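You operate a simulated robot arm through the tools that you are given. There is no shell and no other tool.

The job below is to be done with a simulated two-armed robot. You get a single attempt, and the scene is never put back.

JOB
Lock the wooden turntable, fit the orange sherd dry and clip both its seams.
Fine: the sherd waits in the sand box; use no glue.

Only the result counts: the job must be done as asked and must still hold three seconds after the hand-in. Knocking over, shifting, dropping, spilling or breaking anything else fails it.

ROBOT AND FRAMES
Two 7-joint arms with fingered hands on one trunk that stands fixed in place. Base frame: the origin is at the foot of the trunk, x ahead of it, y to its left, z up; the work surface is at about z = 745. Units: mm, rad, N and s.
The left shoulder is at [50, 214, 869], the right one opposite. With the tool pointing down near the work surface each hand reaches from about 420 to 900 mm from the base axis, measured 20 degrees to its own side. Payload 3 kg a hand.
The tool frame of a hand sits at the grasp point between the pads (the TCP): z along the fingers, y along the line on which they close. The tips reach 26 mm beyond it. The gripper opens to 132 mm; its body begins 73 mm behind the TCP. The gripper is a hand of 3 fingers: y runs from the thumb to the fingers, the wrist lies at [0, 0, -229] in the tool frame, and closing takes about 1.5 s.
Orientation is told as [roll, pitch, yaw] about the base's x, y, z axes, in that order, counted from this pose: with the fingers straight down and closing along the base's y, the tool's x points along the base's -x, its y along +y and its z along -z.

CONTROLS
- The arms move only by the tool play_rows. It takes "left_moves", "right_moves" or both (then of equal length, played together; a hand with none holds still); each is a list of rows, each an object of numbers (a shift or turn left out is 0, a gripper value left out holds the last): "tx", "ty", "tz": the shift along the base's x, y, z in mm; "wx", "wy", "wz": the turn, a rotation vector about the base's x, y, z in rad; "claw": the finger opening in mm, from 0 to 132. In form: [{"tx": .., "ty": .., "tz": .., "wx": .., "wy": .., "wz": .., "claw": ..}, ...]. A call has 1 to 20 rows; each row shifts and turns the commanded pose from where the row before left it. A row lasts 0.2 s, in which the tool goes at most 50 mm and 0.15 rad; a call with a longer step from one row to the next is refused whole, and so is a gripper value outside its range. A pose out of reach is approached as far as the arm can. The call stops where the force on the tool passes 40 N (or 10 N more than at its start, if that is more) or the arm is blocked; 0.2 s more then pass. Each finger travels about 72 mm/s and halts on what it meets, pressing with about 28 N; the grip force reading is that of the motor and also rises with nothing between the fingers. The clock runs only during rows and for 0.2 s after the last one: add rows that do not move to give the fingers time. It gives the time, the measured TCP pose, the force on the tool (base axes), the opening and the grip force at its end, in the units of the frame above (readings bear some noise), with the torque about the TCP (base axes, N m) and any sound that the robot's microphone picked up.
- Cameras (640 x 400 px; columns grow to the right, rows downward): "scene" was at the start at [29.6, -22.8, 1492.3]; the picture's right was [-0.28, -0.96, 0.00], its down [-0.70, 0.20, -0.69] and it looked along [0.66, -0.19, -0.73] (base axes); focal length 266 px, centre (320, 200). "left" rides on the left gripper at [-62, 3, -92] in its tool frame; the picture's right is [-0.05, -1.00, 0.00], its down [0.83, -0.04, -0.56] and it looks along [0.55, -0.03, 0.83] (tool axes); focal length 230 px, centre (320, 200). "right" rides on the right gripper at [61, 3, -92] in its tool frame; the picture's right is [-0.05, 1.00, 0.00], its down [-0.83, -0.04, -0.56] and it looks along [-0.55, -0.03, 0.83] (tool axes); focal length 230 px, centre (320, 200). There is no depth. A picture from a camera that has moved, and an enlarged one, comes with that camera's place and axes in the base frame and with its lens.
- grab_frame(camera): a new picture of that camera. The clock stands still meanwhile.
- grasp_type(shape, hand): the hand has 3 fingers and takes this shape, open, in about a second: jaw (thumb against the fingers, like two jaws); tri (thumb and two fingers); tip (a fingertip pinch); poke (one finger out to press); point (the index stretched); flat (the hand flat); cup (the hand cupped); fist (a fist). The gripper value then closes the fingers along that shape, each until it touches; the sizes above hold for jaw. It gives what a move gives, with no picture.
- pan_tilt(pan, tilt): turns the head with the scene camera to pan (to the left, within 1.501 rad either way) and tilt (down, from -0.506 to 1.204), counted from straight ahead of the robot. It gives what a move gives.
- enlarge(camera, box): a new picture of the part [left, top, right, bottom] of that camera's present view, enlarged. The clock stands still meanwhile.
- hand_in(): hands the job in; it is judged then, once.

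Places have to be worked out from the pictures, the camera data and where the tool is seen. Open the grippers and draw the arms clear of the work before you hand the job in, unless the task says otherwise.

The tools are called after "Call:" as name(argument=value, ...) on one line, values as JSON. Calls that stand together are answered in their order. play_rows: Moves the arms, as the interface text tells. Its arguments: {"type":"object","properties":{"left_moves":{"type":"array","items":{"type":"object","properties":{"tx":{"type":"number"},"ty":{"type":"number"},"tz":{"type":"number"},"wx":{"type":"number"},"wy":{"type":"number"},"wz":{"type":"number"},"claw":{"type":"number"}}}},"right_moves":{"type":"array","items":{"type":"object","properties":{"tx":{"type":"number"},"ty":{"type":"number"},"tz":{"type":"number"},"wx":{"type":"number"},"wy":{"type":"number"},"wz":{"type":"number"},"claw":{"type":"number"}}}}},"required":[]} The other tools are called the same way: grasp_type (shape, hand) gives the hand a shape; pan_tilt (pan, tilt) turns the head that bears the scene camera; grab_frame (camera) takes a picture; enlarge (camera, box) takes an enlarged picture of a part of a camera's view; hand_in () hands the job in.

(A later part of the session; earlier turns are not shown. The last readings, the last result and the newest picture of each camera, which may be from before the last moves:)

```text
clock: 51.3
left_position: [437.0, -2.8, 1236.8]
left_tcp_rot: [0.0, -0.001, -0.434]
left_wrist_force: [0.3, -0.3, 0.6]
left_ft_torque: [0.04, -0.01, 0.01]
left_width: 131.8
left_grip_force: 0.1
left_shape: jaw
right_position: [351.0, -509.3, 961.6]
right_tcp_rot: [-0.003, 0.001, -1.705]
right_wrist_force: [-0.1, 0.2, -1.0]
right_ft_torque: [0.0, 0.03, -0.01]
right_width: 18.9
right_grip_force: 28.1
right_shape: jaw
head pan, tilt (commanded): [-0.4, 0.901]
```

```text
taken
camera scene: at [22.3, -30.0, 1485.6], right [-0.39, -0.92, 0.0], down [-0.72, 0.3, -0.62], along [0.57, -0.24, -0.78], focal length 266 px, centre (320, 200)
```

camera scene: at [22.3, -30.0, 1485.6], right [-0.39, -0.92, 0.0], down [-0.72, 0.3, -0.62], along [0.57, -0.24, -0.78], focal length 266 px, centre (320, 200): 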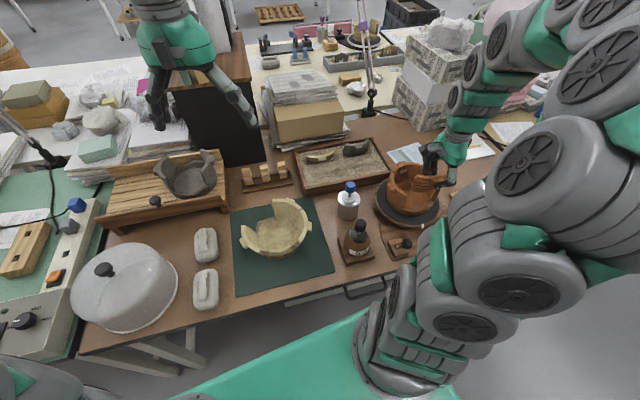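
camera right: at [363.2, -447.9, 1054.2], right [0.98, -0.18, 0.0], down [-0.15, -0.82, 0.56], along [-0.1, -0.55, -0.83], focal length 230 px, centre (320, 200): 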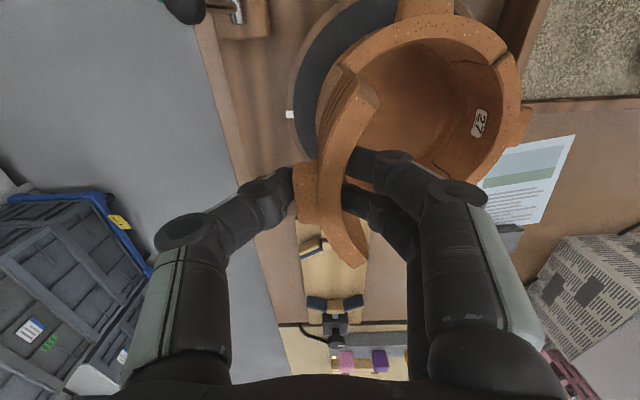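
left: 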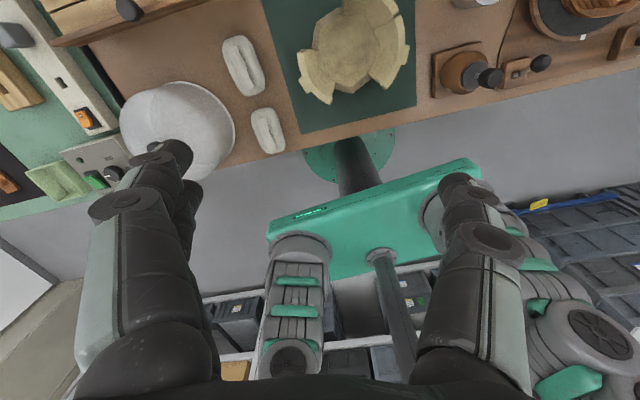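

Call:
enlarge(camera="right", box=[270, 0, 470, 280])

Call:
enlarge(camera="scene", box=[360, 130, 480, 260])

```text
1.43 times, centred on (370, 140) of right
camera zoom: at [363.2, -447.9, 1054.2], right [0.98, -0.18, 0.0], down [-0.15, -0.82, 0.56], along [-0.1, -0.55, -0.83], focal length 329 px, centre (249, 286)
```

zoom: 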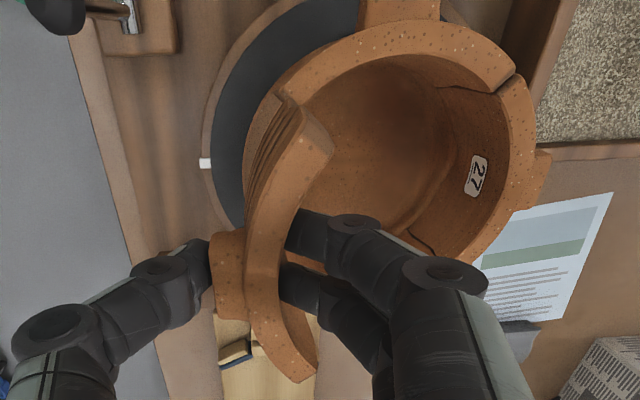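

```text
3.08 times, centred on (420, 195) of scene
camera zoom: at [22.3, -30.0, 1485.6], right [-0.39, -0.92, 0.0], down [-0.72, 0.3, -0.62], along [0.57, -0.24, -0.78], focal length 819 px, centre (12, 215)
```

zoom: 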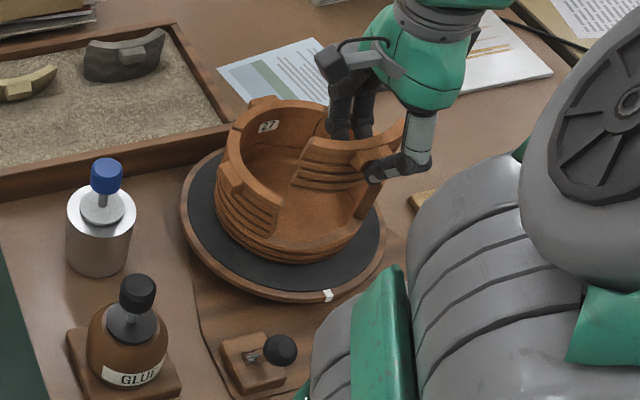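

The sherd hovers over the gap with matching orientation. I lower to just above the rim and compare sherd ends with the gap ends in both views.

Call:
play_rows(right_moves=[{"tx": -2, "tz": -10}, {"tz": -10}, {}])

Call:
enlarge(camera="right", box=[260, 20, 420, 280])

Call:
enlarge(camera="scene", box=[380, 150, 450, 220])

```text
clock: 52.1
left_position: [435.9, -3.0, 1236.8]
left_tcp_rot: [-0.001, 0.001, -0.434]
left_wrist_force: [-0.7, -0.1, 0.0]
left_ft_torque: [-0.02, 0.04, 0.05]
left_width: 131.9
left_grip_force: 0.0
left_shape: jaw
right_position: [349.3, -509.5, 942.5]
right_tcp_rot: [-0.003, 0.0, -1.704]
right_wrist_force: [0.5, 0.4, -0.8]
right_ft_torque: [0.01, 0.03, 0.02]
right_width: 19.0
right_grip_force: 28.4
right_shape: jaw
head pan, tilt (commanded): [-0.4, 0.901]
```

```text
1.54 times, centred on (340, 150) of right
camera zoom: at [360.9, -448.3, 1034.1], right [0.98, -0.18, 0.0], down [-0.15, -0.82, 0.56], along [-0.1, -0.55, -0.83], focal length 354 px, centre (289, 277)
```

zoom: 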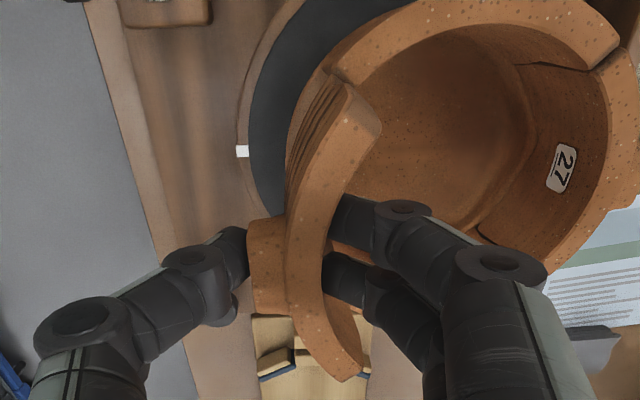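

```text
5.71 times, centred on (415, 185) of scene
camera zoom: at [22.4, -30.0, 1485.6], right [-0.39, -0.92, 0.0], down [-0.72, 0.3, -0.62], along [0.57, -0.24, -0.78], focal length 1520 px, centre (-223, 286)
```

zoom: 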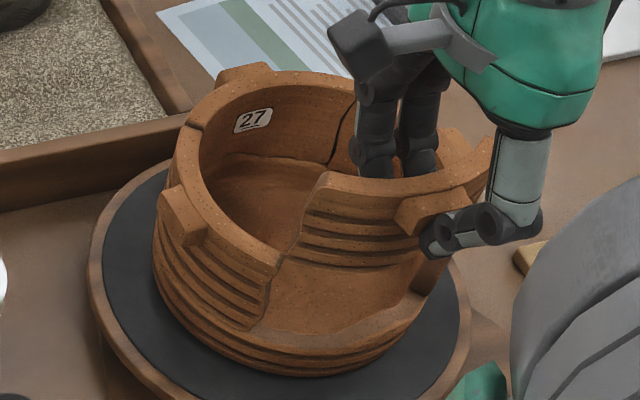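

By the hand camera the sherd's left end matches the gap's left corner within a millimetre or two. I zoom closely on both sherd ends to pin them down.

Call:
enlarge(camera="right", box=[310, 40, 410, 110])

Call:
enlarge(camera="right", box=[310, 220, 390, 280])

Call:
enlarge(camera="scene", box=[395, 165, 435, 215])

Call:
enlarge(camera="scene", box=[430, 155, 480, 205])

```text
5.71 times, centred on (360, 75) of right
camera zoom: at [360.9, -448.3, 1034.1], right [0.98, -0.18, 0.0], down [-0.15, -0.82, 0.56], along [-0.1, -0.55, -0.83], focal length 1315 px, centre (91, 914)
```

zoom: 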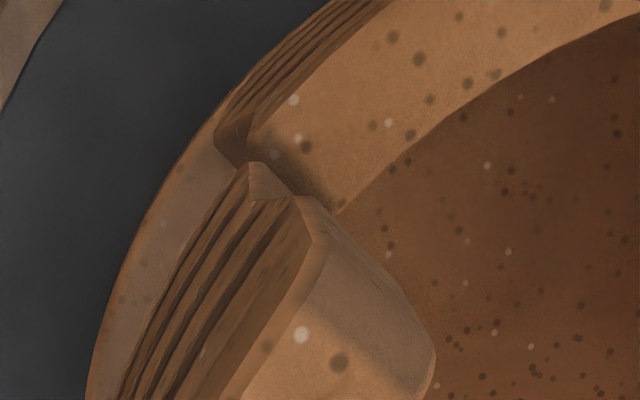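

```text
6.67 times, centred on (350, 250) of right
camera zoom: at [360.9, -448.3, 1034.1], right [0.98, -0.18, 0.0], down [-0.15, -0.82, 0.56], along [-0.1, -0.55, -0.83], focal length 1534 px, centre (120, -133)
```

zoom: 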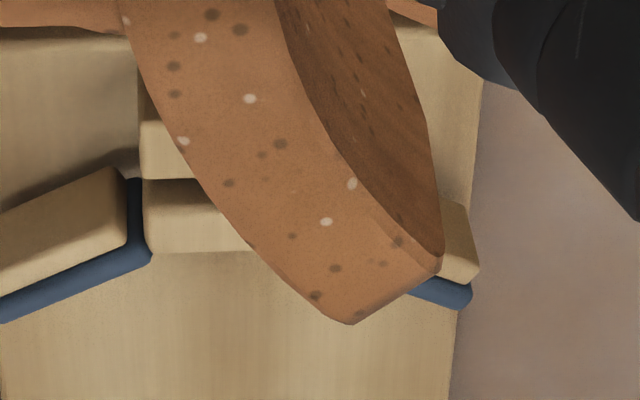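

```text
8.00 times, centred on (415, 190) of scene
camera zoom: at [22.4, -30.0, 1485.6], right [-0.39, -0.92, 0.0], down [-0.72, 0.3, -0.62], along [0.57, -0.24, -0.78], focal length 2128 px, centre (-440, 280)
```

zoom: 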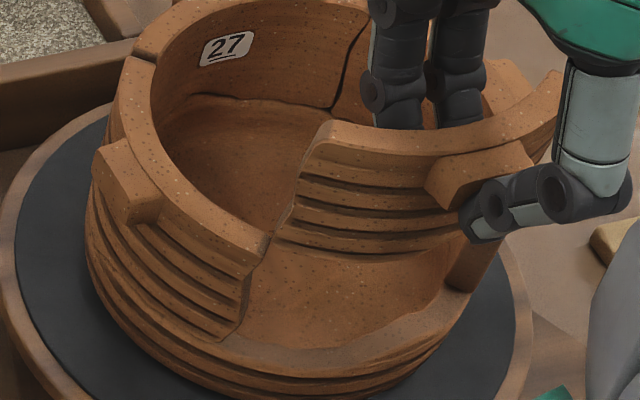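

```text
8.00 times, centred on (455, 180) of scene
camera zoom: at [22.4, -30.0, 1485.6], right [-0.39, -0.92, 0.0], down [-0.72, 0.3, -0.62], along [0.57, -0.24, -0.78], focal length 2128 px, centre (-760, 360)
```

zoom: 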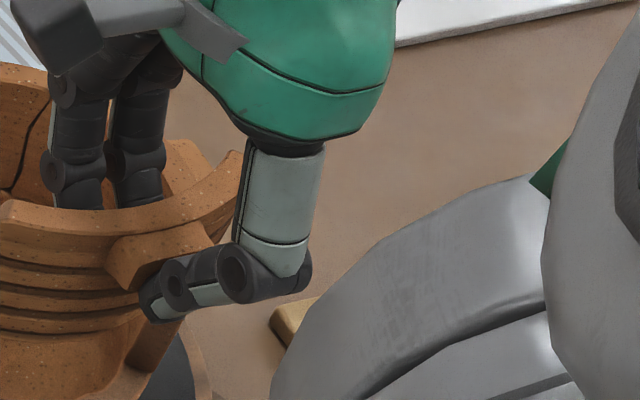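

Relative to the gap's left corner the sherd's left end sits ~3.6 mm short tangentially and ~1.5 mm inward. I nudge by (-0.5,+1.5) and lower in small steps with force checks.

Call:
play_rows(right_moves=[{"tx": -0.5, "ty": 1.5, "tz": -4}, {"tz": -4}, {"tz": -4}, {}])

Call:
enlarge(camera="scene", box=[385, 160, 455, 220])

Call:
enlarge(camera="right", box=[310, 40, 410, 110])

```text
clock: 53.1
left_position: [436.3, -2.4, 1236.2]
left_tcp_rot: [0.001, -0.001, -0.436]
left_wrist_force: [0.3, -0.1, 0.3]
left_ft_torque: [-0.02, 0.0, 0.0]
left_width: 131.5
left_grip_force: 0.0
left_shape: jaw
right_position: [347.7, -508.9, 930.6]
right_tcp_rot: [-0.001, -0.001, -1.703]
right_wrist_force: [-0.4, 0.3, -0.9]
right_ft_torque: [0.01, 0.03, 0.03]
right_width: 19.1
right_grip_force: 28.2
right_shape: jaw
head pan, tilt (commanded): [-0.4, 0.901]
```

```text
6.67 times, centred on (420, 190) of scene
camera zoom: at [22.4, -30.0, 1485.6], right [-0.39, -0.92, 0.0], down [-0.72, 0.3, -0.62], along [0.57, -0.24, -0.78], focal length 1774 px, centre (-347, 267)
```

zoom: 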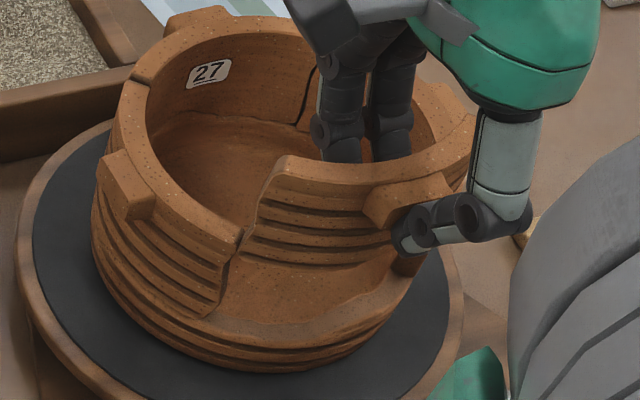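

```text
5.71 times, centred on (360, 75) of right
camera zoom: at [360.1, -446.8, 1022.0], right [0.98, -0.18, 0.0], down [-0.15, -0.82, 0.56], along [-0.1, -0.55, -0.83], focal length 1315 px, centre (91, 914)
```

zoom: 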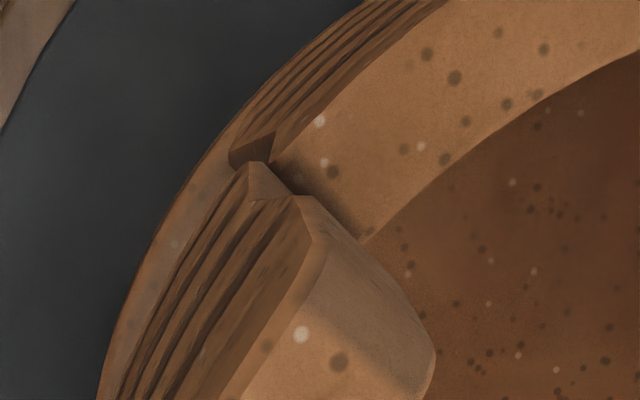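

No contact yet with the sherd's bottom about level with the rim. I zoom in tighter on the left seam from the scene camera.

Call:
enlarge(camera="scene", box=[400, 175, 430, 210])

Call:
enlarge(camera="scene", box=[425, 170, 455, 205])

```text
11.43 times, centred on (415, 192) of scene
camera zoom: at [22.4, -30.0, 1485.6], right [-0.39, -0.92, 0.0], down [-0.72, 0.3, -0.62], along [0.57, -0.24, -0.78], focal length 3041 px, centre (-766, 286)
```

zoom: 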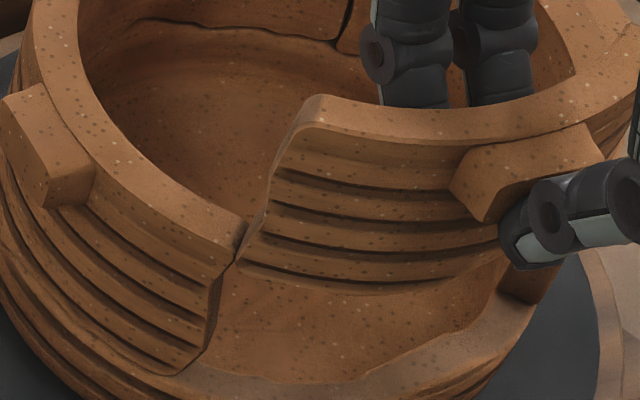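

```text
11.43 times, centred on (440, 188) of scene
camera zoom: at [22.4, -30.0, 1485.6], right [-0.39, -0.92, 0.0], down [-0.72, 0.3, -0.62], along [0.57, -0.24, -0.78], focal length 3041 px, centre (-1051, 343)
```

zoom: 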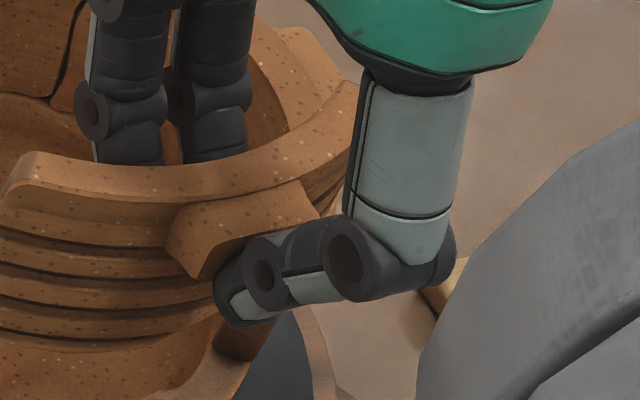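

The left seam would still be ~2.5–3 mm open after lowering, so I shift (+0.5,+1.3) and lower in 2 mm steps watching force and torque.

Call:
play_rows(right_moves=[{"tx": 0.5, "ty": 1.3}, {"tz": -2}, {"tz": -2}, {"tz": -2}, {}])

Call:
enlarge(camera="scene", box=[400, 175, 430, 210])

Call:
enlarge(camera="right", box=[310, 40, 410, 110])

```text
clock: 54.3
left_position: [435.1, -2.0, 1236.2]
left_tcp_rot: [0.001, -0.001, -0.434]
left_wrist_force: [0.0, 0.2, 0.1]
left_ft_torque: [0.0, -0.03, 0.01]
left_width: 131.6
left_grip_force: 0.1
left_shape: jaw
right_position: [349.0, -505.4, 923.5]
right_tcp_rot: [-0.001, -0.003, -1.705]
right_wrist_force: [-0.1, 0.0, -1.9]
right_ft_torque: [0.01, -0.03, 0.02]
right_width: 18.8
right_grip_force: 27.5
right_shape: jaw
head pan, tilt (commanded): [-0.4, 0.901]
```

```text
11.43 times, centred on (415, 192) of scene
camera zoom: at [22.4, -30.0, 1485.6], right [-0.39, -0.92, 0.0], down [-0.72, 0.3, -0.62], along [0.57, -0.24, -0.78], focal length 3041 px, centre (-766, 286)
```

zoom: 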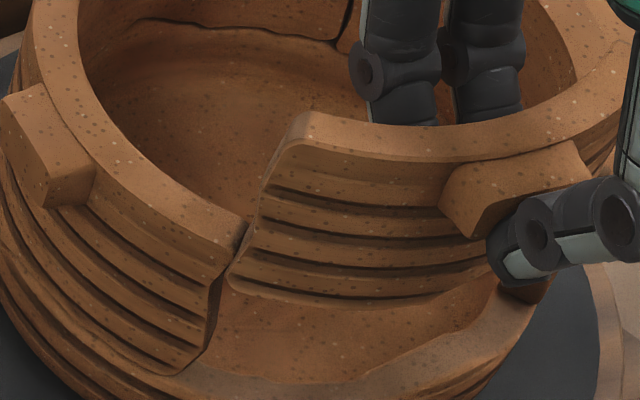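

```text
5.71 times, centred on (360, 75) of right
camera zoom: at [360.4, -445.9, 1015.6], right [0.98, -0.18, 0.0], down [-0.15, -0.82, 0.56], along [-0.1, -0.55, -0.83], focal length 1315 px, centre (91, 914)
```

zoom: 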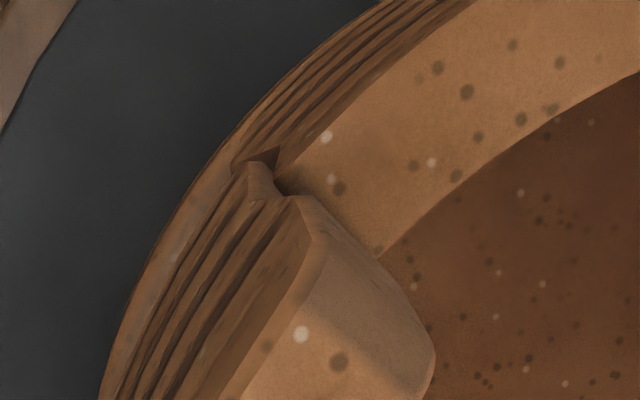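

The sherd's bottom has entered the gap without contact. I continue lowering.

Call:
play_rows(right_moves=[{"tz": -3}, {"tz": -3}, {"tz": -3}, {"tz": -3}, {}])

Call:
enlarge(camera="scene", box=[400, 175, 430, 210])

Call:
enlarge(camera="right", box=[310, 40, 410, 110])

Call:
enlarge(camera="right", box=[310, 220, 390, 280])

```text
clock: 55.5
left_position: [436.2, -2.8, 1236.7]
left_tcp_rot: [0.0, 0.0, -0.434]
left_wrist_force: [0.1, -0.2, -0.9]
left_ft_torque: [0.0, 0.0, 0.02]
left_width: 132.0
left_grip_force: 0.1
left_shape: jaw
right_position: [348.0, -506.4, 912.4]
right_tcp_rot: [-0.001, 0.0, -1.702]
right_wrist_force: [-1.2, 0.1, -0.1]
right_ft_torque: [0.03, -0.01, 0.01]
right_width: 18.9
right_grip_force: 27.8
right_shape: jaw
head pan, tilt (commanded): [-0.4, 0.901]
```

```text
11.43 times, centred on (415, 192) of scene
camera zoom: at [22.3, -30.0, 1485.6], right [-0.39, -0.92, 0.0], down [-0.72, 0.3, -0.62], along [0.57, -0.24, -0.78], focal length 3041 px, centre (-766, 286)
```

zoom: 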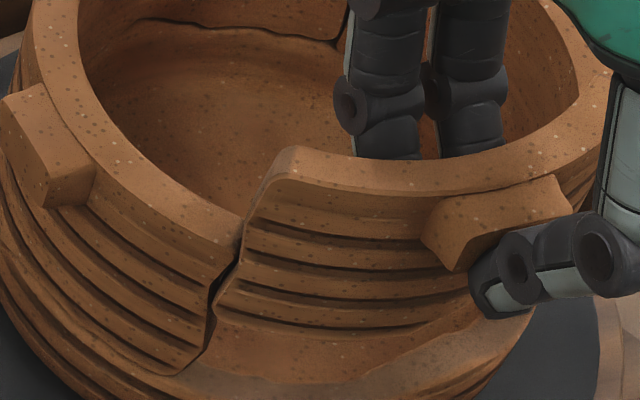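

```text
5.71 times, centred on (360, 75) of right
camera zoom: at [360.2, -445.1, 1003.4], right [0.98, -0.18, 0.0], down [-0.15, -0.82, 0.56], along [-0.1, -0.55, -0.83], focal length 1315 px, centre (91, 914)
```

zoom: 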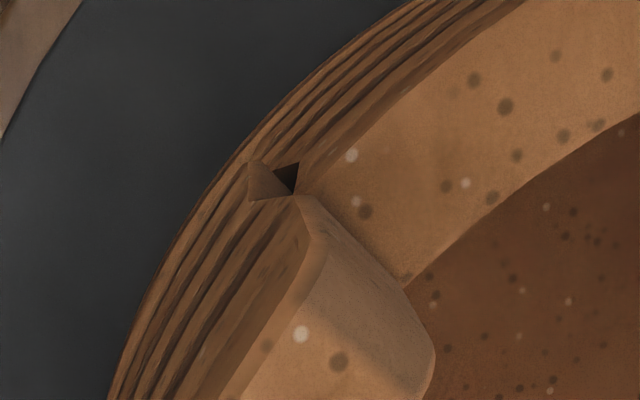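

```text
6.67 times, centred on (350, 250) of right
camera zoom: at [360.2, -445.1, 1003.4], right [0.98, -0.18, 0.0], down [-0.15, -0.82, 0.56], along [-0.1, -0.55, -0.83], focal length 1534 px, centre (120, -133)
```

zoom: 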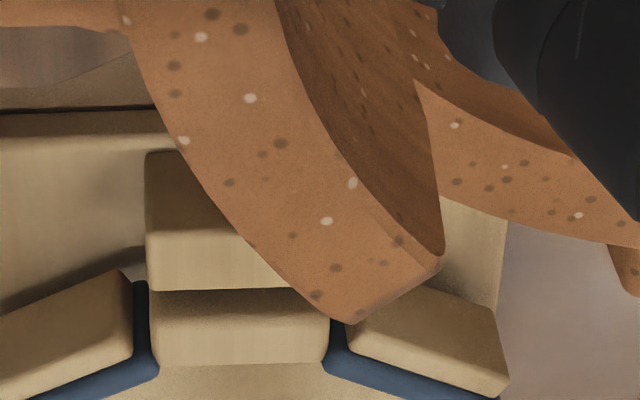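

Entering cleanly with a small, even left seam. I keep going down.

Call:
play_rows(right_moves=[{"tz": -3}, {"tz": -3}, {"tz": -3}, {"tz": -3}, {}])

Call:
enlarge(camera="scene", box=[400, 175, 430, 210])

Call:
enlarge(camera="right", box=[310, 40, 410, 110])

Call:
enlarge(camera="right", box=[310, 220, 390, 280])

```text
clock: 56.7
left_position: [436.2, -3.8, 1236.5]
left_tcp_rot: [0.001, 0.0, -0.433]
left_wrist_force: [0.0, 0.1, 0.7]
left_ft_torque: [-0.01, 0.01, 0.02]
left_width: 132.0
left_grip_force: 0.0
left_shape: jaw
right_position: [349.2, -505.8, 899.6]
right_tcp_rot: [-0.001, 0.0, -1.702]
right_wrist_force: [0.2, -0.5, -1.9]
right_ft_torque: [0.01, -0.03, 0.0]
right_width: 19.0
right_grip_force: 28.4
right_shape: jaw
head pan, tilt (commanded): [-0.4, 0.901]
```

```text
11.43 times, centred on (415, 192) of scene
camera zoom: at [22.3, -30.0, 1485.6], right [-0.39, -0.92, 0.0], down [-0.72, 0.3, -0.62], along [0.57, -0.24, -0.78], focal length 3041 px, centre (-766, 286)
```

zoom: 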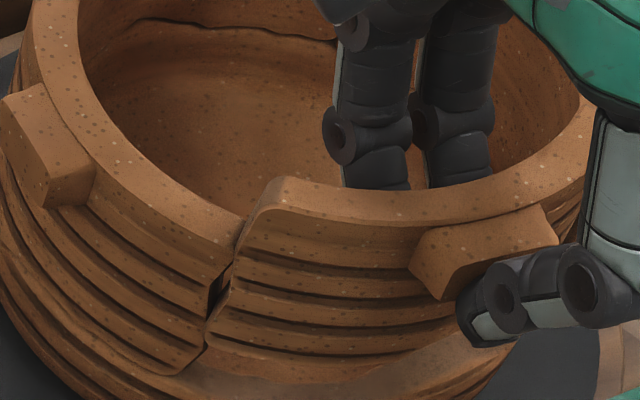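

```text
5.71 times, centred on (360, 75) of right
camera zoom: at [359.9, -445.6, 991.7], right [0.98, -0.18, 0.0], down [-0.15, -0.82, 0.56], along [-0.1, -0.55, -0.83], focal length 1315 px, centre (91, 914)
```

zoom: 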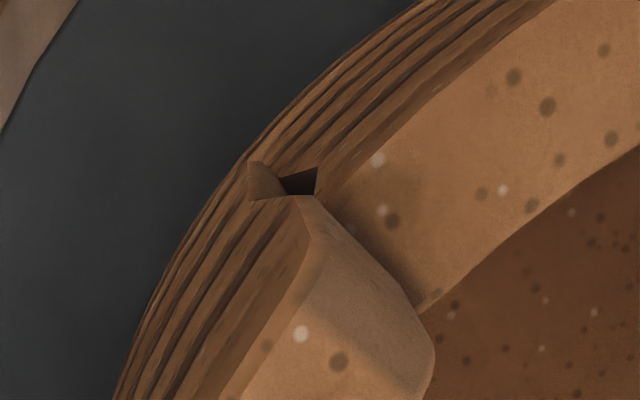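

```text
6.67 times, centred on (350, 250) of right
camera zoom: at [359.9, -445.6, 991.7], right [0.98, -0.18, 0.0], down [-0.15, -0.82, 0.56], along [-0.1, -0.55, -0.83], focal length 1534 px, centre (120, -133)
```

zoom: 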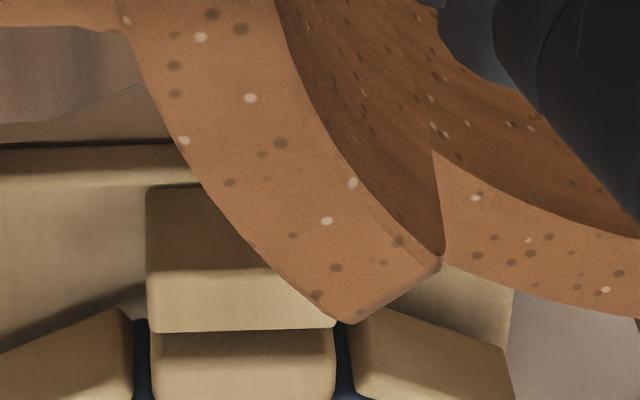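

Still free of contact. Continuing down toward the seat.

Call:
play_rows(right_moves=[{"tz": -3}, {"tz": -3}, {"tz": -3}, {}])

Call:
enlarge(camera="scene", box=[400, 175, 430, 210])

Call:
enlarge(camera="right", box=[310, 40, 410, 110])

Call:
enlarge(camera="right", box=[310, 220, 390, 280])

```text
clock: 57.7
left_position: [436.5, -3.9, 1234.7]
left_tcp_rot: [0.002, 0.001, -0.436]
left_wrist_force: [-0.1, 0.6, -0.3]
left_ft_torque: [-0.02, 0.0, 0.01]
left_width: 131.8
left_grip_force: 0.0
left_shape: jaw
right_position: [347.5, -506.7, 890.5]
right_tcp_rot: [-0.003, -0.001, -1.705]
right_wrist_force: [0.0, -0.8, -1.2]
right_ft_torque: [0.01, 0.0, 0.0]
right_width: 18.7
right_grip_force: 28.1
right_shape: jaw
head pan, tilt (commanded): [-0.4, 0.901]
```

```text
11.43 times, centred on (415, 192) of scene
camera zoom: at [22.4, -30.0, 1485.6], right [-0.39, -0.92, 0.0], down [-0.72, 0.3, -0.62], along [0.57, -0.24, -0.78], focal length 3041 px, centre (-766, 286)
```

zoom: 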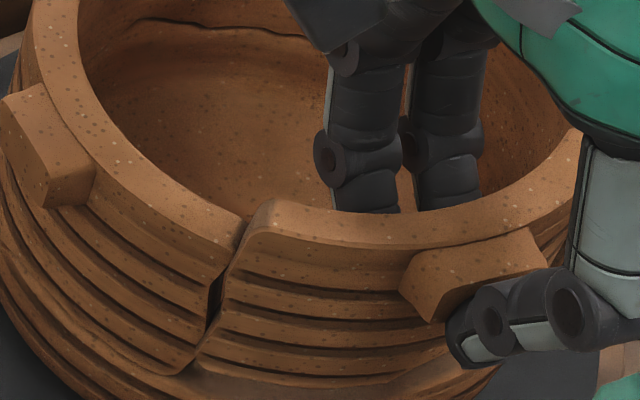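

```text
5.71 times, centred on (360, 75) of right
camera zoom: at [359.9, -445.8, 982.5], right [0.98, -0.18, 0.0], down [-0.15, -0.82, 0.56], along [-0.1, -0.55, -0.83], focal length 1315 px, centre (91, 914)
```

zoom: 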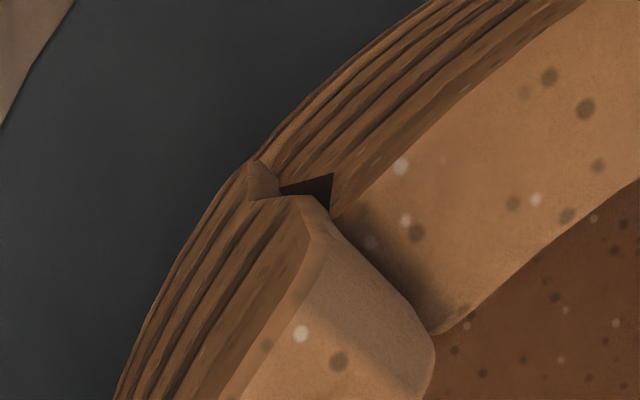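

```text
6.67 times, centred on (350, 250) of right
camera zoom: at [359.9, -445.8, 982.5], right [0.98, -0.18, 0.0], down [-0.15, -0.82, 0.56], along [-0.1, -0.55, -0.83], focal length 1534 px, centre (120, -133)
```

zoom: 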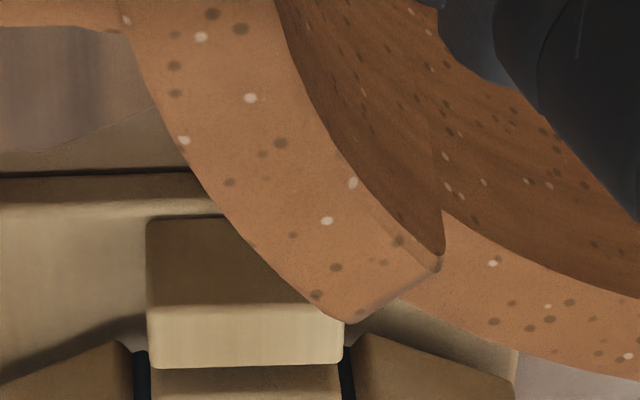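

Nearly seated; sherd top about 11 mm above flush. I lower in 2 mm steps until it touches.

Call:
play_rows(right_moves=[{"tz": -2}, {"tz": -2}, {"tz": -2}, {}])

Call:
play_rows(right_moves=[{"tz": -2}, {}])

Call:
enlarge(camera="scene", box=[400, 175, 430, 210])

Call:
enlarge(camera="right", box=[310, 40, 410, 110])

Call:
enlarge(camera="right", box=[310, 220, 390, 280])

```text
clock: 58.7
left_position: [435.6, -3.4, 1235.3]
left_tcp_rot: [0.0, 0.002, -0.435]
left_wrist_force: [-0.9, 0.3, -0.1]
left_ft_torque: [-0.01, 0.03, -0.01]
left_width: 131.7
left_grip_force: 0.0
left_shape: jaw
right_position: [347.4, -505.8, 885.0]
right_tcp_rot: [-0.002, 0.0, -1.703]
right_wrist_force: [-0.4, 0.0, -1.0]
right_ft_torque: [0.0, 0.03, -0.01]
right_width: 19.1
right_grip_force: 28.1
right_shape: jaw
head pan, tilt (commanded): [-0.4, 0.901]
```

```text
clock: 59.3
left_position: [435.8, -3.0, 1236.1]
left_tcp_rot: [-0.001, 0.001, -0.434]
left_wrist_force: [0.3, -0.1, 0.2]
left_ft_torque: [-0.02, 0.05, 0.0]
left_width: 132.0
left_grip_force: 0.1
left_shape: jaw
right_position: [347.6, -505.0, 883.2]
right_tcp_rot: [-0.002, 0.001, -1.704]
right_wrist_force: [0.3, 1.3, -1.8]
right_ft_torque: [0.03, 0.01, -0.02]
right_width: 18.6
right_grip_force: 28.2
right_shape: jaw
head pan, tilt (commanded): [-0.4, 0.901]
```

```text
11.43 times, centred on (415, 192) of scene
camera zoom: at [22.4, -30.0, 1485.6], right [-0.39, -0.92, 0.0], down [-0.72, 0.3, -0.62], along [0.57, -0.24, -0.78], focal length 3041 px, centre (-766, 286)
```

zoom: 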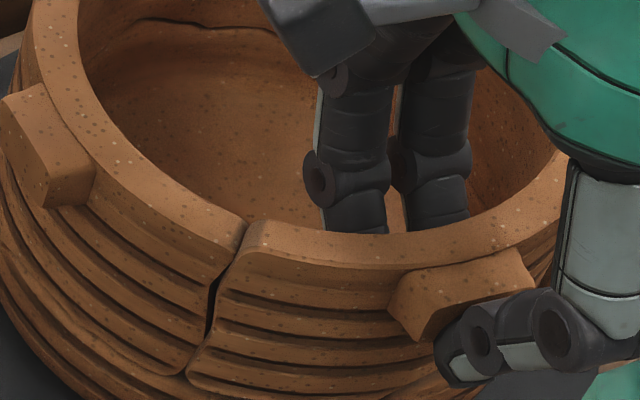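

```text
5.71 times, centred on (360, 75) of right
camera zoom: at [360.1, -445.3, 974.6], right [0.98, -0.18, 0.0], down [-0.15, -0.82, 0.56], along [-0.1, -0.55, -0.83], focal length 1315 px, centre (91, 914)
```

zoom: 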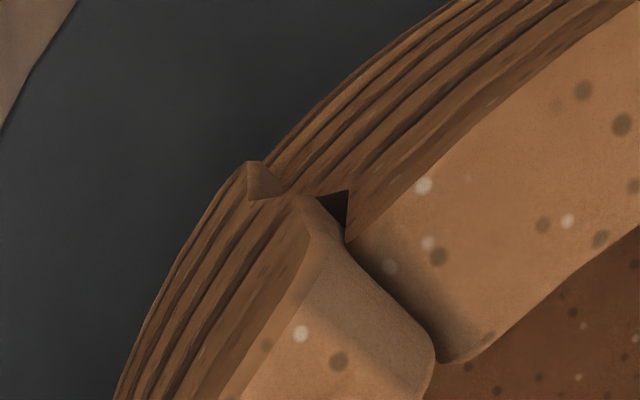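

```text
6.67 times, centred on (350, 250) of right
camera zoom: at [360.1, -445.3, 974.6], right [0.98, -0.18, 0.0], down [-0.15, -0.82, 0.56], along [-0.1, -0.55, -0.83], focal length 1534 px, centre (120, -133)
```

zoom: 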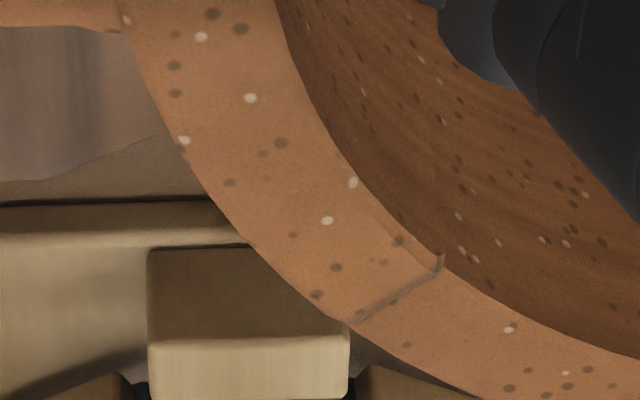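

Flush on the right seam; left seam about 1.5–2 mm. I shift +0.7 mm in y and lower the last millimetres until the force says it is seated.

Call:
play_rows(right_moves=[{"ty": 0.7}, {"tz": -1.5}, {}])

Call:
play_rows(right_moves=[{"tz": -1.5}, {}])

Call:
play_rows(right_moves=[{"tz": -1}, {}])

Call:
enlarge(camera="scene", box=[400, 175, 430, 210])

Call:
enlarge(camera="right", box=[310, 40, 410, 110])

Call:
enlarge(camera="right", box=[310, 220, 390, 280])

```text
clock: 60.1
left_position: [436.5, -2.6, 1235.9]
left_tcp_rot: [0.0, 0.0, -0.435]
left_wrist_force: [-0.1, -0.4, 0.6]
left_ft_torque: [0.01, 0.04, 0.02]
left_width: 132.1
left_grip_force: 0.1
left_shape: jaw
right_position: [349.2, -505.4, 881.2]
right_tcp_rot: [-0.001, -0.002, -1.704]
right_wrist_force: [0.0, 0.8, -1.5]
right_ft_torque: [-0.02, 0.01, 0.02]
right_width: 18.8
right_grip_force: 27.7
right_shape: jaw
head pan, tilt (commanded): [-0.4, 0.901]
```

```text
clock: 60.7
left_position: [437.5, -2.6, 1236.9]
left_tcp_rot: [0.0, 0.0, -0.434]
left_wrist_force: [0.4, 0.4, 0.1]
left_ft_torque: [0.0, 0.0, -0.02]
left_width: 131.7
left_grip_force: 0.1
left_shape: jaw
right_position: [349.0, -505.4, 880.9]
right_tcp_rot: [-0.003, 0.0, -1.704]
right_wrist_force: [-0.6, 0.3, -0.6]
right_ft_torque: [-0.01, 0.02, 0.03]
right_width: 18.8
right_grip_force: 28.0
right_shape: jaw
head pan, tilt (commanded): [-0.4, 0.901]
```

```text
clock: 61.3
left_position: [436.3, -2.3, 1237.6]
left_tcp_rot: [0.0, -0.001, -0.434]
left_wrist_force: [0.2, 0.2, 0.4]
left_ft_torque: [-0.02, 0.02, 0.04]
left_width: 132.2
left_grip_force: 0.2
left_shape: jaw
right_position: [348.8, -506.1, 878.5]
right_tcp_rot: [-0.003, 0.0, -1.704]
right_wrist_force: [0.4, -1.0, -1.4]
right_ft_torque: [-0.01, -0.02, 0.01]
right_width: 18.5
right_grip_force: 27.9
right_shape: jaw
head pan, tilt (commanded): [-0.4, 0.901]
```

```text
11.43 times, centred on (415, 192) of scene
camera zoom: at [22.3, -30.0, 1485.6], right [-0.39, -0.92, 0.0], down [-0.72, 0.3, -0.62], along [0.57, -0.24, -0.78], focal length 3041 px, centre (-766, 286)
```

zoom: 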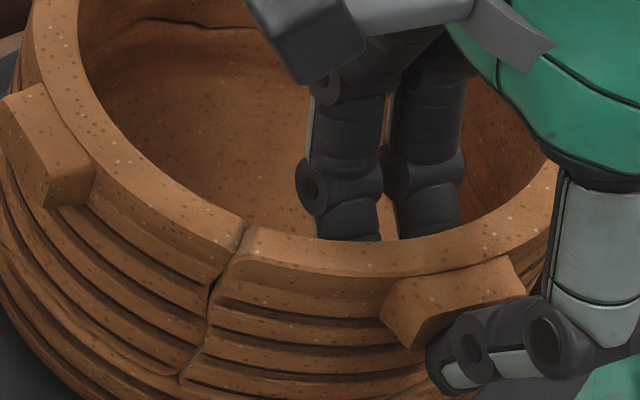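

```text
5.71 times, centred on (360, 75) of right
camera zoom: at [360.8, -444.7, 970.8], right [0.98, -0.18, 0.0], down [-0.15, -0.82, 0.56], along [-0.1, -0.55, -0.83], focal length 1315 px, centre (91, 914)
```

zoom: 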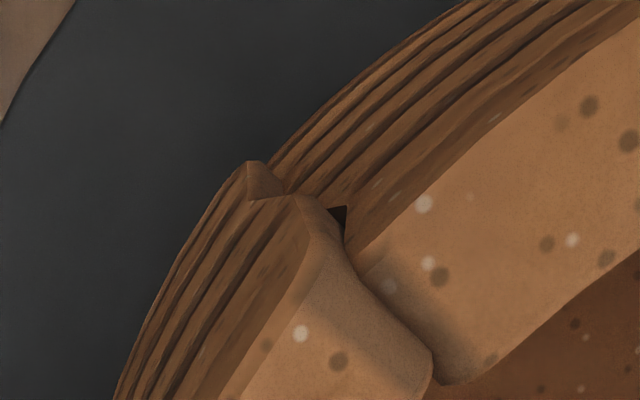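

```text
6.67 times, centred on (350, 250) of right
camera zoom: at [360.8, -444.7, 970.8], right [0.98, -0.18, 0.0], down [-0.15, -0.82, 0.56], along [-0.1, -0.55, -0.83], focal length 1534 px, centre (120, -133)
```

zoom: 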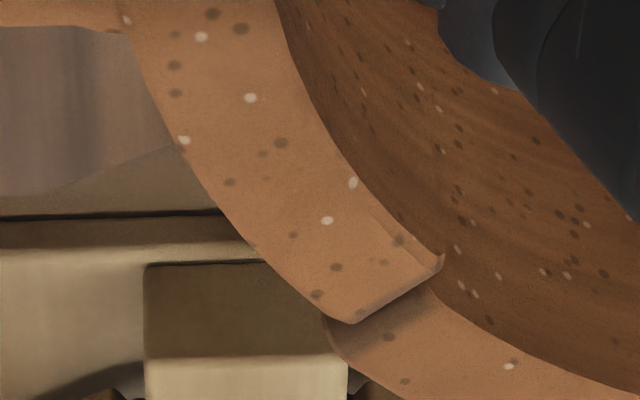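

Still no contact force, so there is a little more to go. I keep lowering 1 mm at a time.

Call:
play_rows(right_moves=[{"tx": -0.5, "tz": -1}, {}])

Call:
play_rows(right_moves=[{"tz": -1}, {}])

Call:
play_rows(right_moves=[{"tz": -1}, {}])

Call:
enlarge(camera="right", box=[310, 220, 390, 280])

Call:
enlarge(camera="right", box=[310, 40, 410, 110])

Call:
enlarge(camera="scene", box=[400, 175, 430, 210])

```text
clock: 61.9
left_position: [436.2, -3.5, 1236.5]
left_tcp_rot: [0.001, 0.0, -0.435]
left_wrist_force: [-0.3, -0.7, 0.2]
left_ft_torque: [0.01, -0.03, 0.03]
left_width: 131.9
left_grip_force: 0.2
left_shape: jaw
right_position: [348.4, -504.8, 879.2]
right_tcp_rot: [-0.003, 0.0, -1.704]
right_wrist_force: [0.2, -0.3, -0.5]
right_ft_torque: [-0.05, 0.0, -0.03]
right_width: 18.9
right_grip_force: 28.0
right_shape: jaw
head pan, tilt (commanded): [-0.4, 0.901]
```

```text
clock: 62.5
left_position: [436.5, -2.1, 1236.4]
left_tcp_rot: [0.001, 0.0, -0.433]
left_wrist_force: [-0.1, -0.9, -0.5]
left_ft_torque: [0.0, -0.01, 0.06]
left_width: 131.9
left_grip_force: 0.0
left_shape: jaw
right_position: [347.9, -505.9, 877.0]
right_tcp_rot: [-0.001, 0.0, -1.704]
right_wrist_force: [1.6, 0.3, 0.3]
right_ft_torque: [-0.04, -0.01, 0.02]
right_width: 18.8
right_grip_force: 27.8
right_shape: jaw
head pan, tilt (commanded): [-0.4, 0.901]
```

```text
clock: 63.1
left_position: [436.7, -2.4, 1236.6]
left_tcp_rot: [0.0, -0.001, -0.434]
left_wrist_force: [0.1, 0.2, 0.2]
left_ft_torque: [-0.01, -0.01, 0.01]
left_width: 131.9
left_grip_force: 0.0
left_shape: jaw
right_position: [348.4, -506.2, 875.5]
right_tcp_rot: [-0.002, 0.0, -1.703]
right_wrist_force: [-2.2, -0.9, 7.0]
right_ft_torque: [-0.05, -0.05, 0.02]
right_width: 18.8
right_grip_force: 28.3
right_shape: jaw
head pan, tilt (commanded): [-0.4, 0.901]
```

```text
6.67 times, centred on (350, 250) of right
camera zoom: at [360.0, -445.1, 968.2], right [0.98, -0.18, 0.0], down [-0.15, -0.82, 0.56], along [-0.1, -0.55, -0.83], focal length 1534 px, centre (120, -133)
```

zoom: 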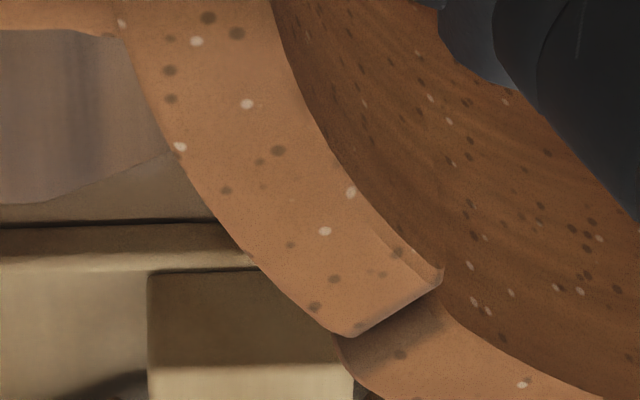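

```text
5.71 times, centred on (360, 75) of right
camera zoom: at [360.0, -445.1, 968.2], right [0.98, -0.18, 0.0], down [-0.15, -0.82, 0.56], along [-0.1, -0.55, -0.83], focal length 1315 px, centre (91, 914)
```

zoom: 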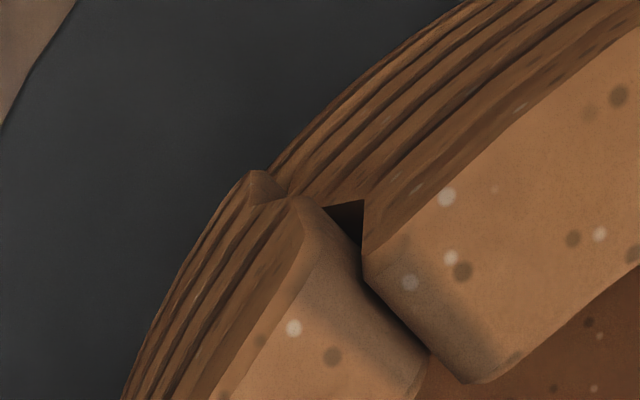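

```text
11.43 times, centred on (415, 192) of scene
camera zoom: at [22.3, -29.9, 1485.6], right [-0.39, -0.92, 0.0], down [-0.72, 0.3, -0.62], along [0.57, -0.24, -0.78], focal length 3041 px, centre (-766, 286)
```

zoom: 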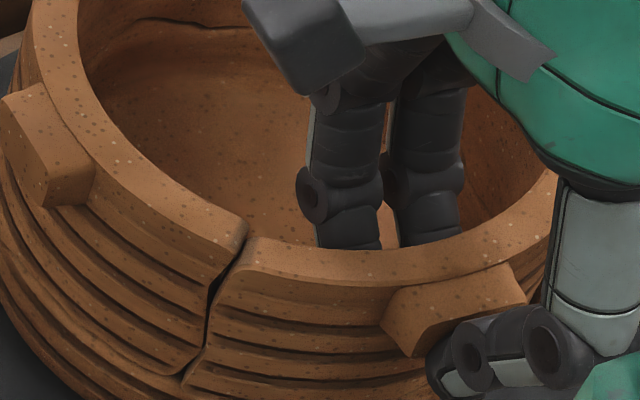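

Contact: +7 N, symmetric torque, so the sherd is sitting on the gap's floor. I press 1 mm more to confirm it is a firm seat.

Call:
play_rows(right_moves=[{"tz": -1}, {}])

Call:
enlarge(camera="right", box=[310, 220, 390, 280])

Call:
enlarge(camera="right", box=[310, 40, 410, 110])

Call:
enlarge(camera="scene", box=[385, 165, 455, 225])

```text
clock: 63.7
left_position: [436.9, -2.8, 1237.1]
left_tcp_rot: [-0.001, -0.001, -0.436]
left_wrist_force: [0.1, 0.1, -0.3]
left_ft_torque: [0.02, -0.03, 0.02]
left_width: 132.0
left_grip_force: 0.1
left_shape: jaw
right_position: [348.3, -506.4, 875.0]
right_tcp_rot: [-0.002, 0.001, -1.704]
right_wrist_force: [-1.8, -0.7, 11.7]
right_ft_torque: [-0.05, -0.05, 0.0]
right_width: 19.4
right_grip_force: 28.0
right_shape: jaw
head pan, tilt (commanded): [-0.4, 0.901]
```

```text
6.67 times, centred on (350, 250) of right
camera zoom: at [360.1, -445.0, 967.3], right [0.98, -0.18, 0.0], down [-0.15, -0.82, 0.56], along [-0.1, -0.55, -0.83], focal length 1534 px, centre (120, -133)
```

zoom: 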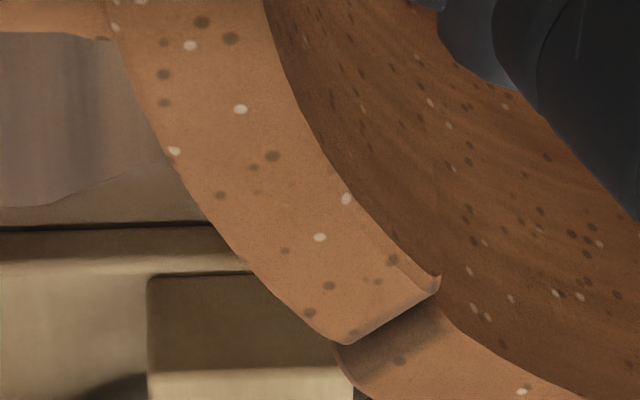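

```text
5.71 times, centred on (360, 75) of right
camera zoom: at [360.1, -445.0, 967.3], right [0.98, -0.18, 0.0], down [-0.15, -0.82, 0.56], along [-0.1, -0.55, -0.83], focal length 1315 px, centre (91, 914)
```

zoom: 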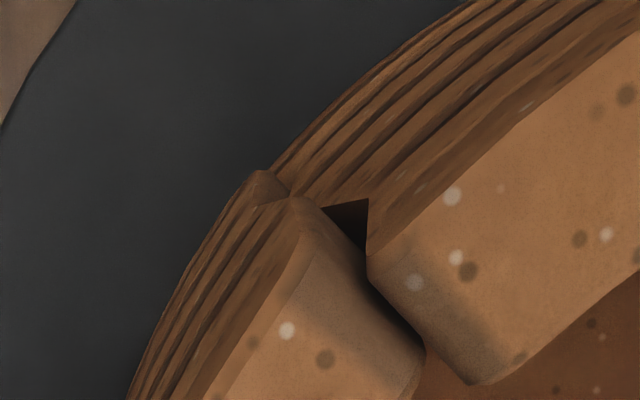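

```text
6.67 times, centred on (420, 195) of scene
camera zoom: at [22.2, -29.9, 1485.6], right [-0.39, -0.92, 0.0], down [-0.72, 0.3, -0.62], along [0.57, -0.24, -0.78], focal length 1774 px, centre (-347, 233)
```

zoom: 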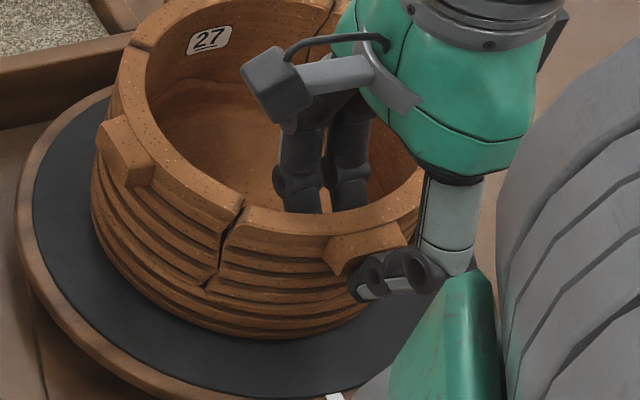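

Seated firmly (11.7 N), both seams about 1.5 mm and the rims flush. I relax the downward press slightly and open the fingers.

Call:
play_rows(right_moves=[{"tz": 1}, {"claw": 24}, {}, {"claw": 32}, {}, {"claw": 44}, {}])

Call:
enlarge(camera="right", box=[260, 20, 420, 280])

Call:
enlarge(camera="scene", box=[385, 165, 455, 225])

```text
clock: 65.3
left_position: [435.6, -2.8, 1235.8]
left_tcp_rot: [-0.002, 0.001, -0.435]
left_wrist_force: [1.0, 0.1, -0.5]
left_ft_torque: [-0.01, 0.0, -0.01]
left_width: 131.6
left_grip_force: 0.1
left_shape: jaw
right_position: [347.6, -506.3, 876.0]
right_tcp_rot: [-0.001, -0.001, -1.702]
right_wrist_force: [0.8, 0.1, 0.3]
right_ft_torque: [0.01, 0.01, 0.0]
right_width: 43.6
right_grip_force: 0.0
right_shape: jaw
head pan, tilt (commanded): [-0.4, 0.901]
```

```text
1.54 times, centred on (340, 150) of right
camera zoom: at [359.9, -445.0, 968.3], right [0.98, -0.18, 0.0], down [-0.15, -0.82, 0.56], along [-0.1, -0.55, -0.83], focal length 354 px, centre (289, 277)
```

zoom: 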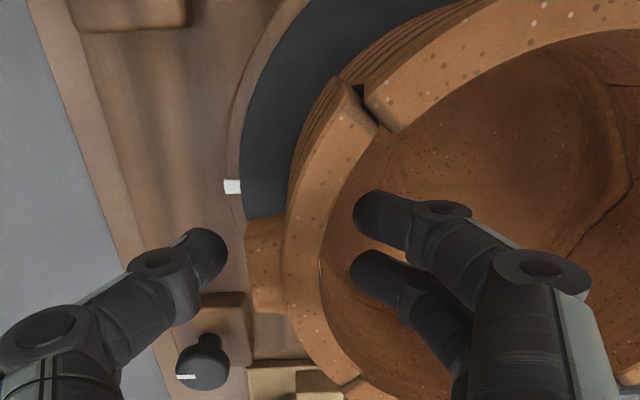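

```text
6.67 times, centred on (420, 195) of scene
camera zoom: at [22.3, -30.0, 1485.6], right [-0.39, -0.92, 0.0], down [-0.72, 0.3, -0.62], along [0.57, -0.24, -0.78], focal length 1774 px, centre (-347, 233)
```

zoom: 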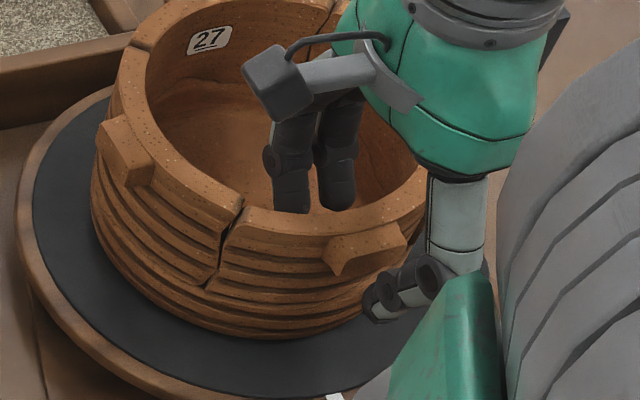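

The sherd stands in place by itself. I lift the hand straight up and take a plan view.

Call:
play_rows(right_moves=[{"tz": 15}, {"tz": 25}, {"tz": 35}, {"tz": 35}, {"tz": 30}, {}])

Call:
grab_frame(camera="right")

Call:
enlarge(camera="right", box=[240, 0, 480, 200])

Call:
enlarge(camera="scene", box=[385, 155, 465, 225])

```text
clock: 66.7
left_position: [436.0, -3.6, 1236.2]
left_tcp_rot: [-0.001, -0.001, -0.433]
left_wrist_force: [-0.3, 1.1, -0.1]
left_ft_torque: [0.03, 0.01, 0.01]
left_width: 131.8
left_grip_force: 0.0
left_shape: jaw
right_position: [348.9, -507.5, 1015.7]
right_tcp_rot: [-0.004, 0.0, -1.703]
right_wrist_force: [-0.2, -0.4, 0.1]
right_ft_torque: [0.02, -0.02, 0.0]
right_width: 43.7
right_grip_force: 0.1
right_shape: jaw
head pan, tilt (commanded): [-0.4, 0.901]
```

```text
taken
camera right: at [360.5, -446.1, 1107.3], right [0.98, -0.18, 0.0], down [-0.15, -0.82, 0.56], along [-0.1, -0.55, -0.83], focal length 230 px, centre (320, 200)
```

right: 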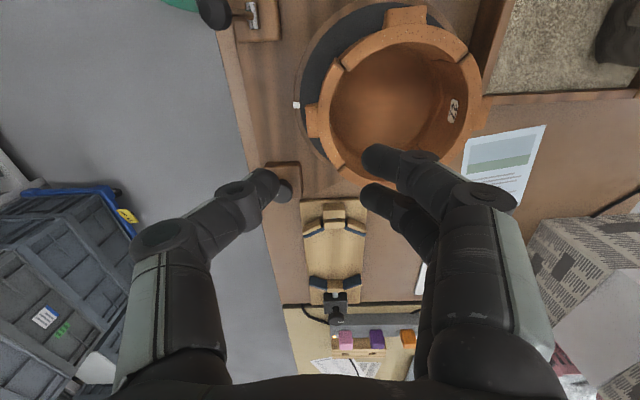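

```text
2.00 times, centred on (360, 100) of right
camera zoom: at [360.5, -446.1, 1107.3], right [0.98, -0.18, 0.0], down [-0.15, -0.82, 0.56], along [-0.1, -0.55, -0.83], focal length 460 px, centre (240, 400)
```

zoom: 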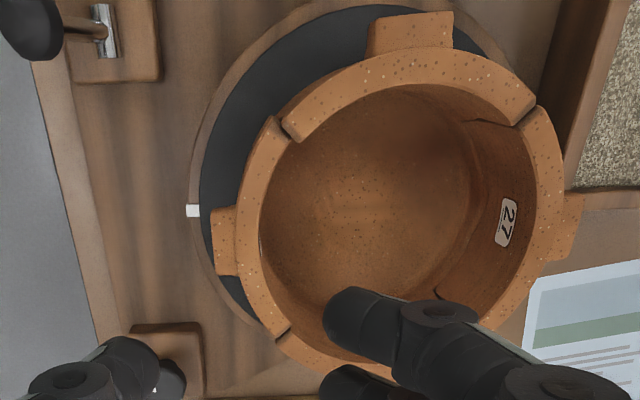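

```text
5.71 times, centred on (425, 190) of scene
camera zoom: at [22.3, -30.0, 1485.6], right [-0.39, -0.92, 0.0], down [-0.72, 0.3, -0.62], along [0.57, -0.24, -0.78], focal length 1520 px, centre (-280, 257)
```

zoom: 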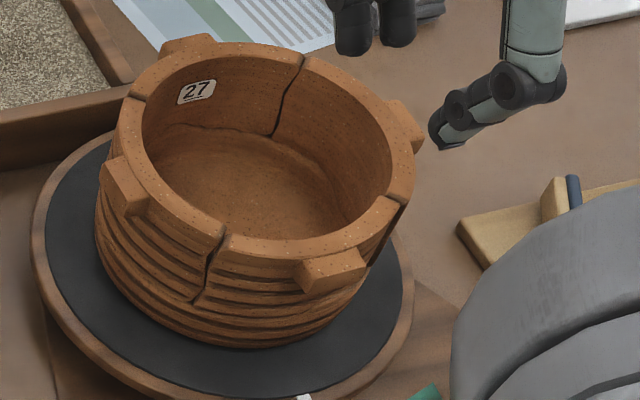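

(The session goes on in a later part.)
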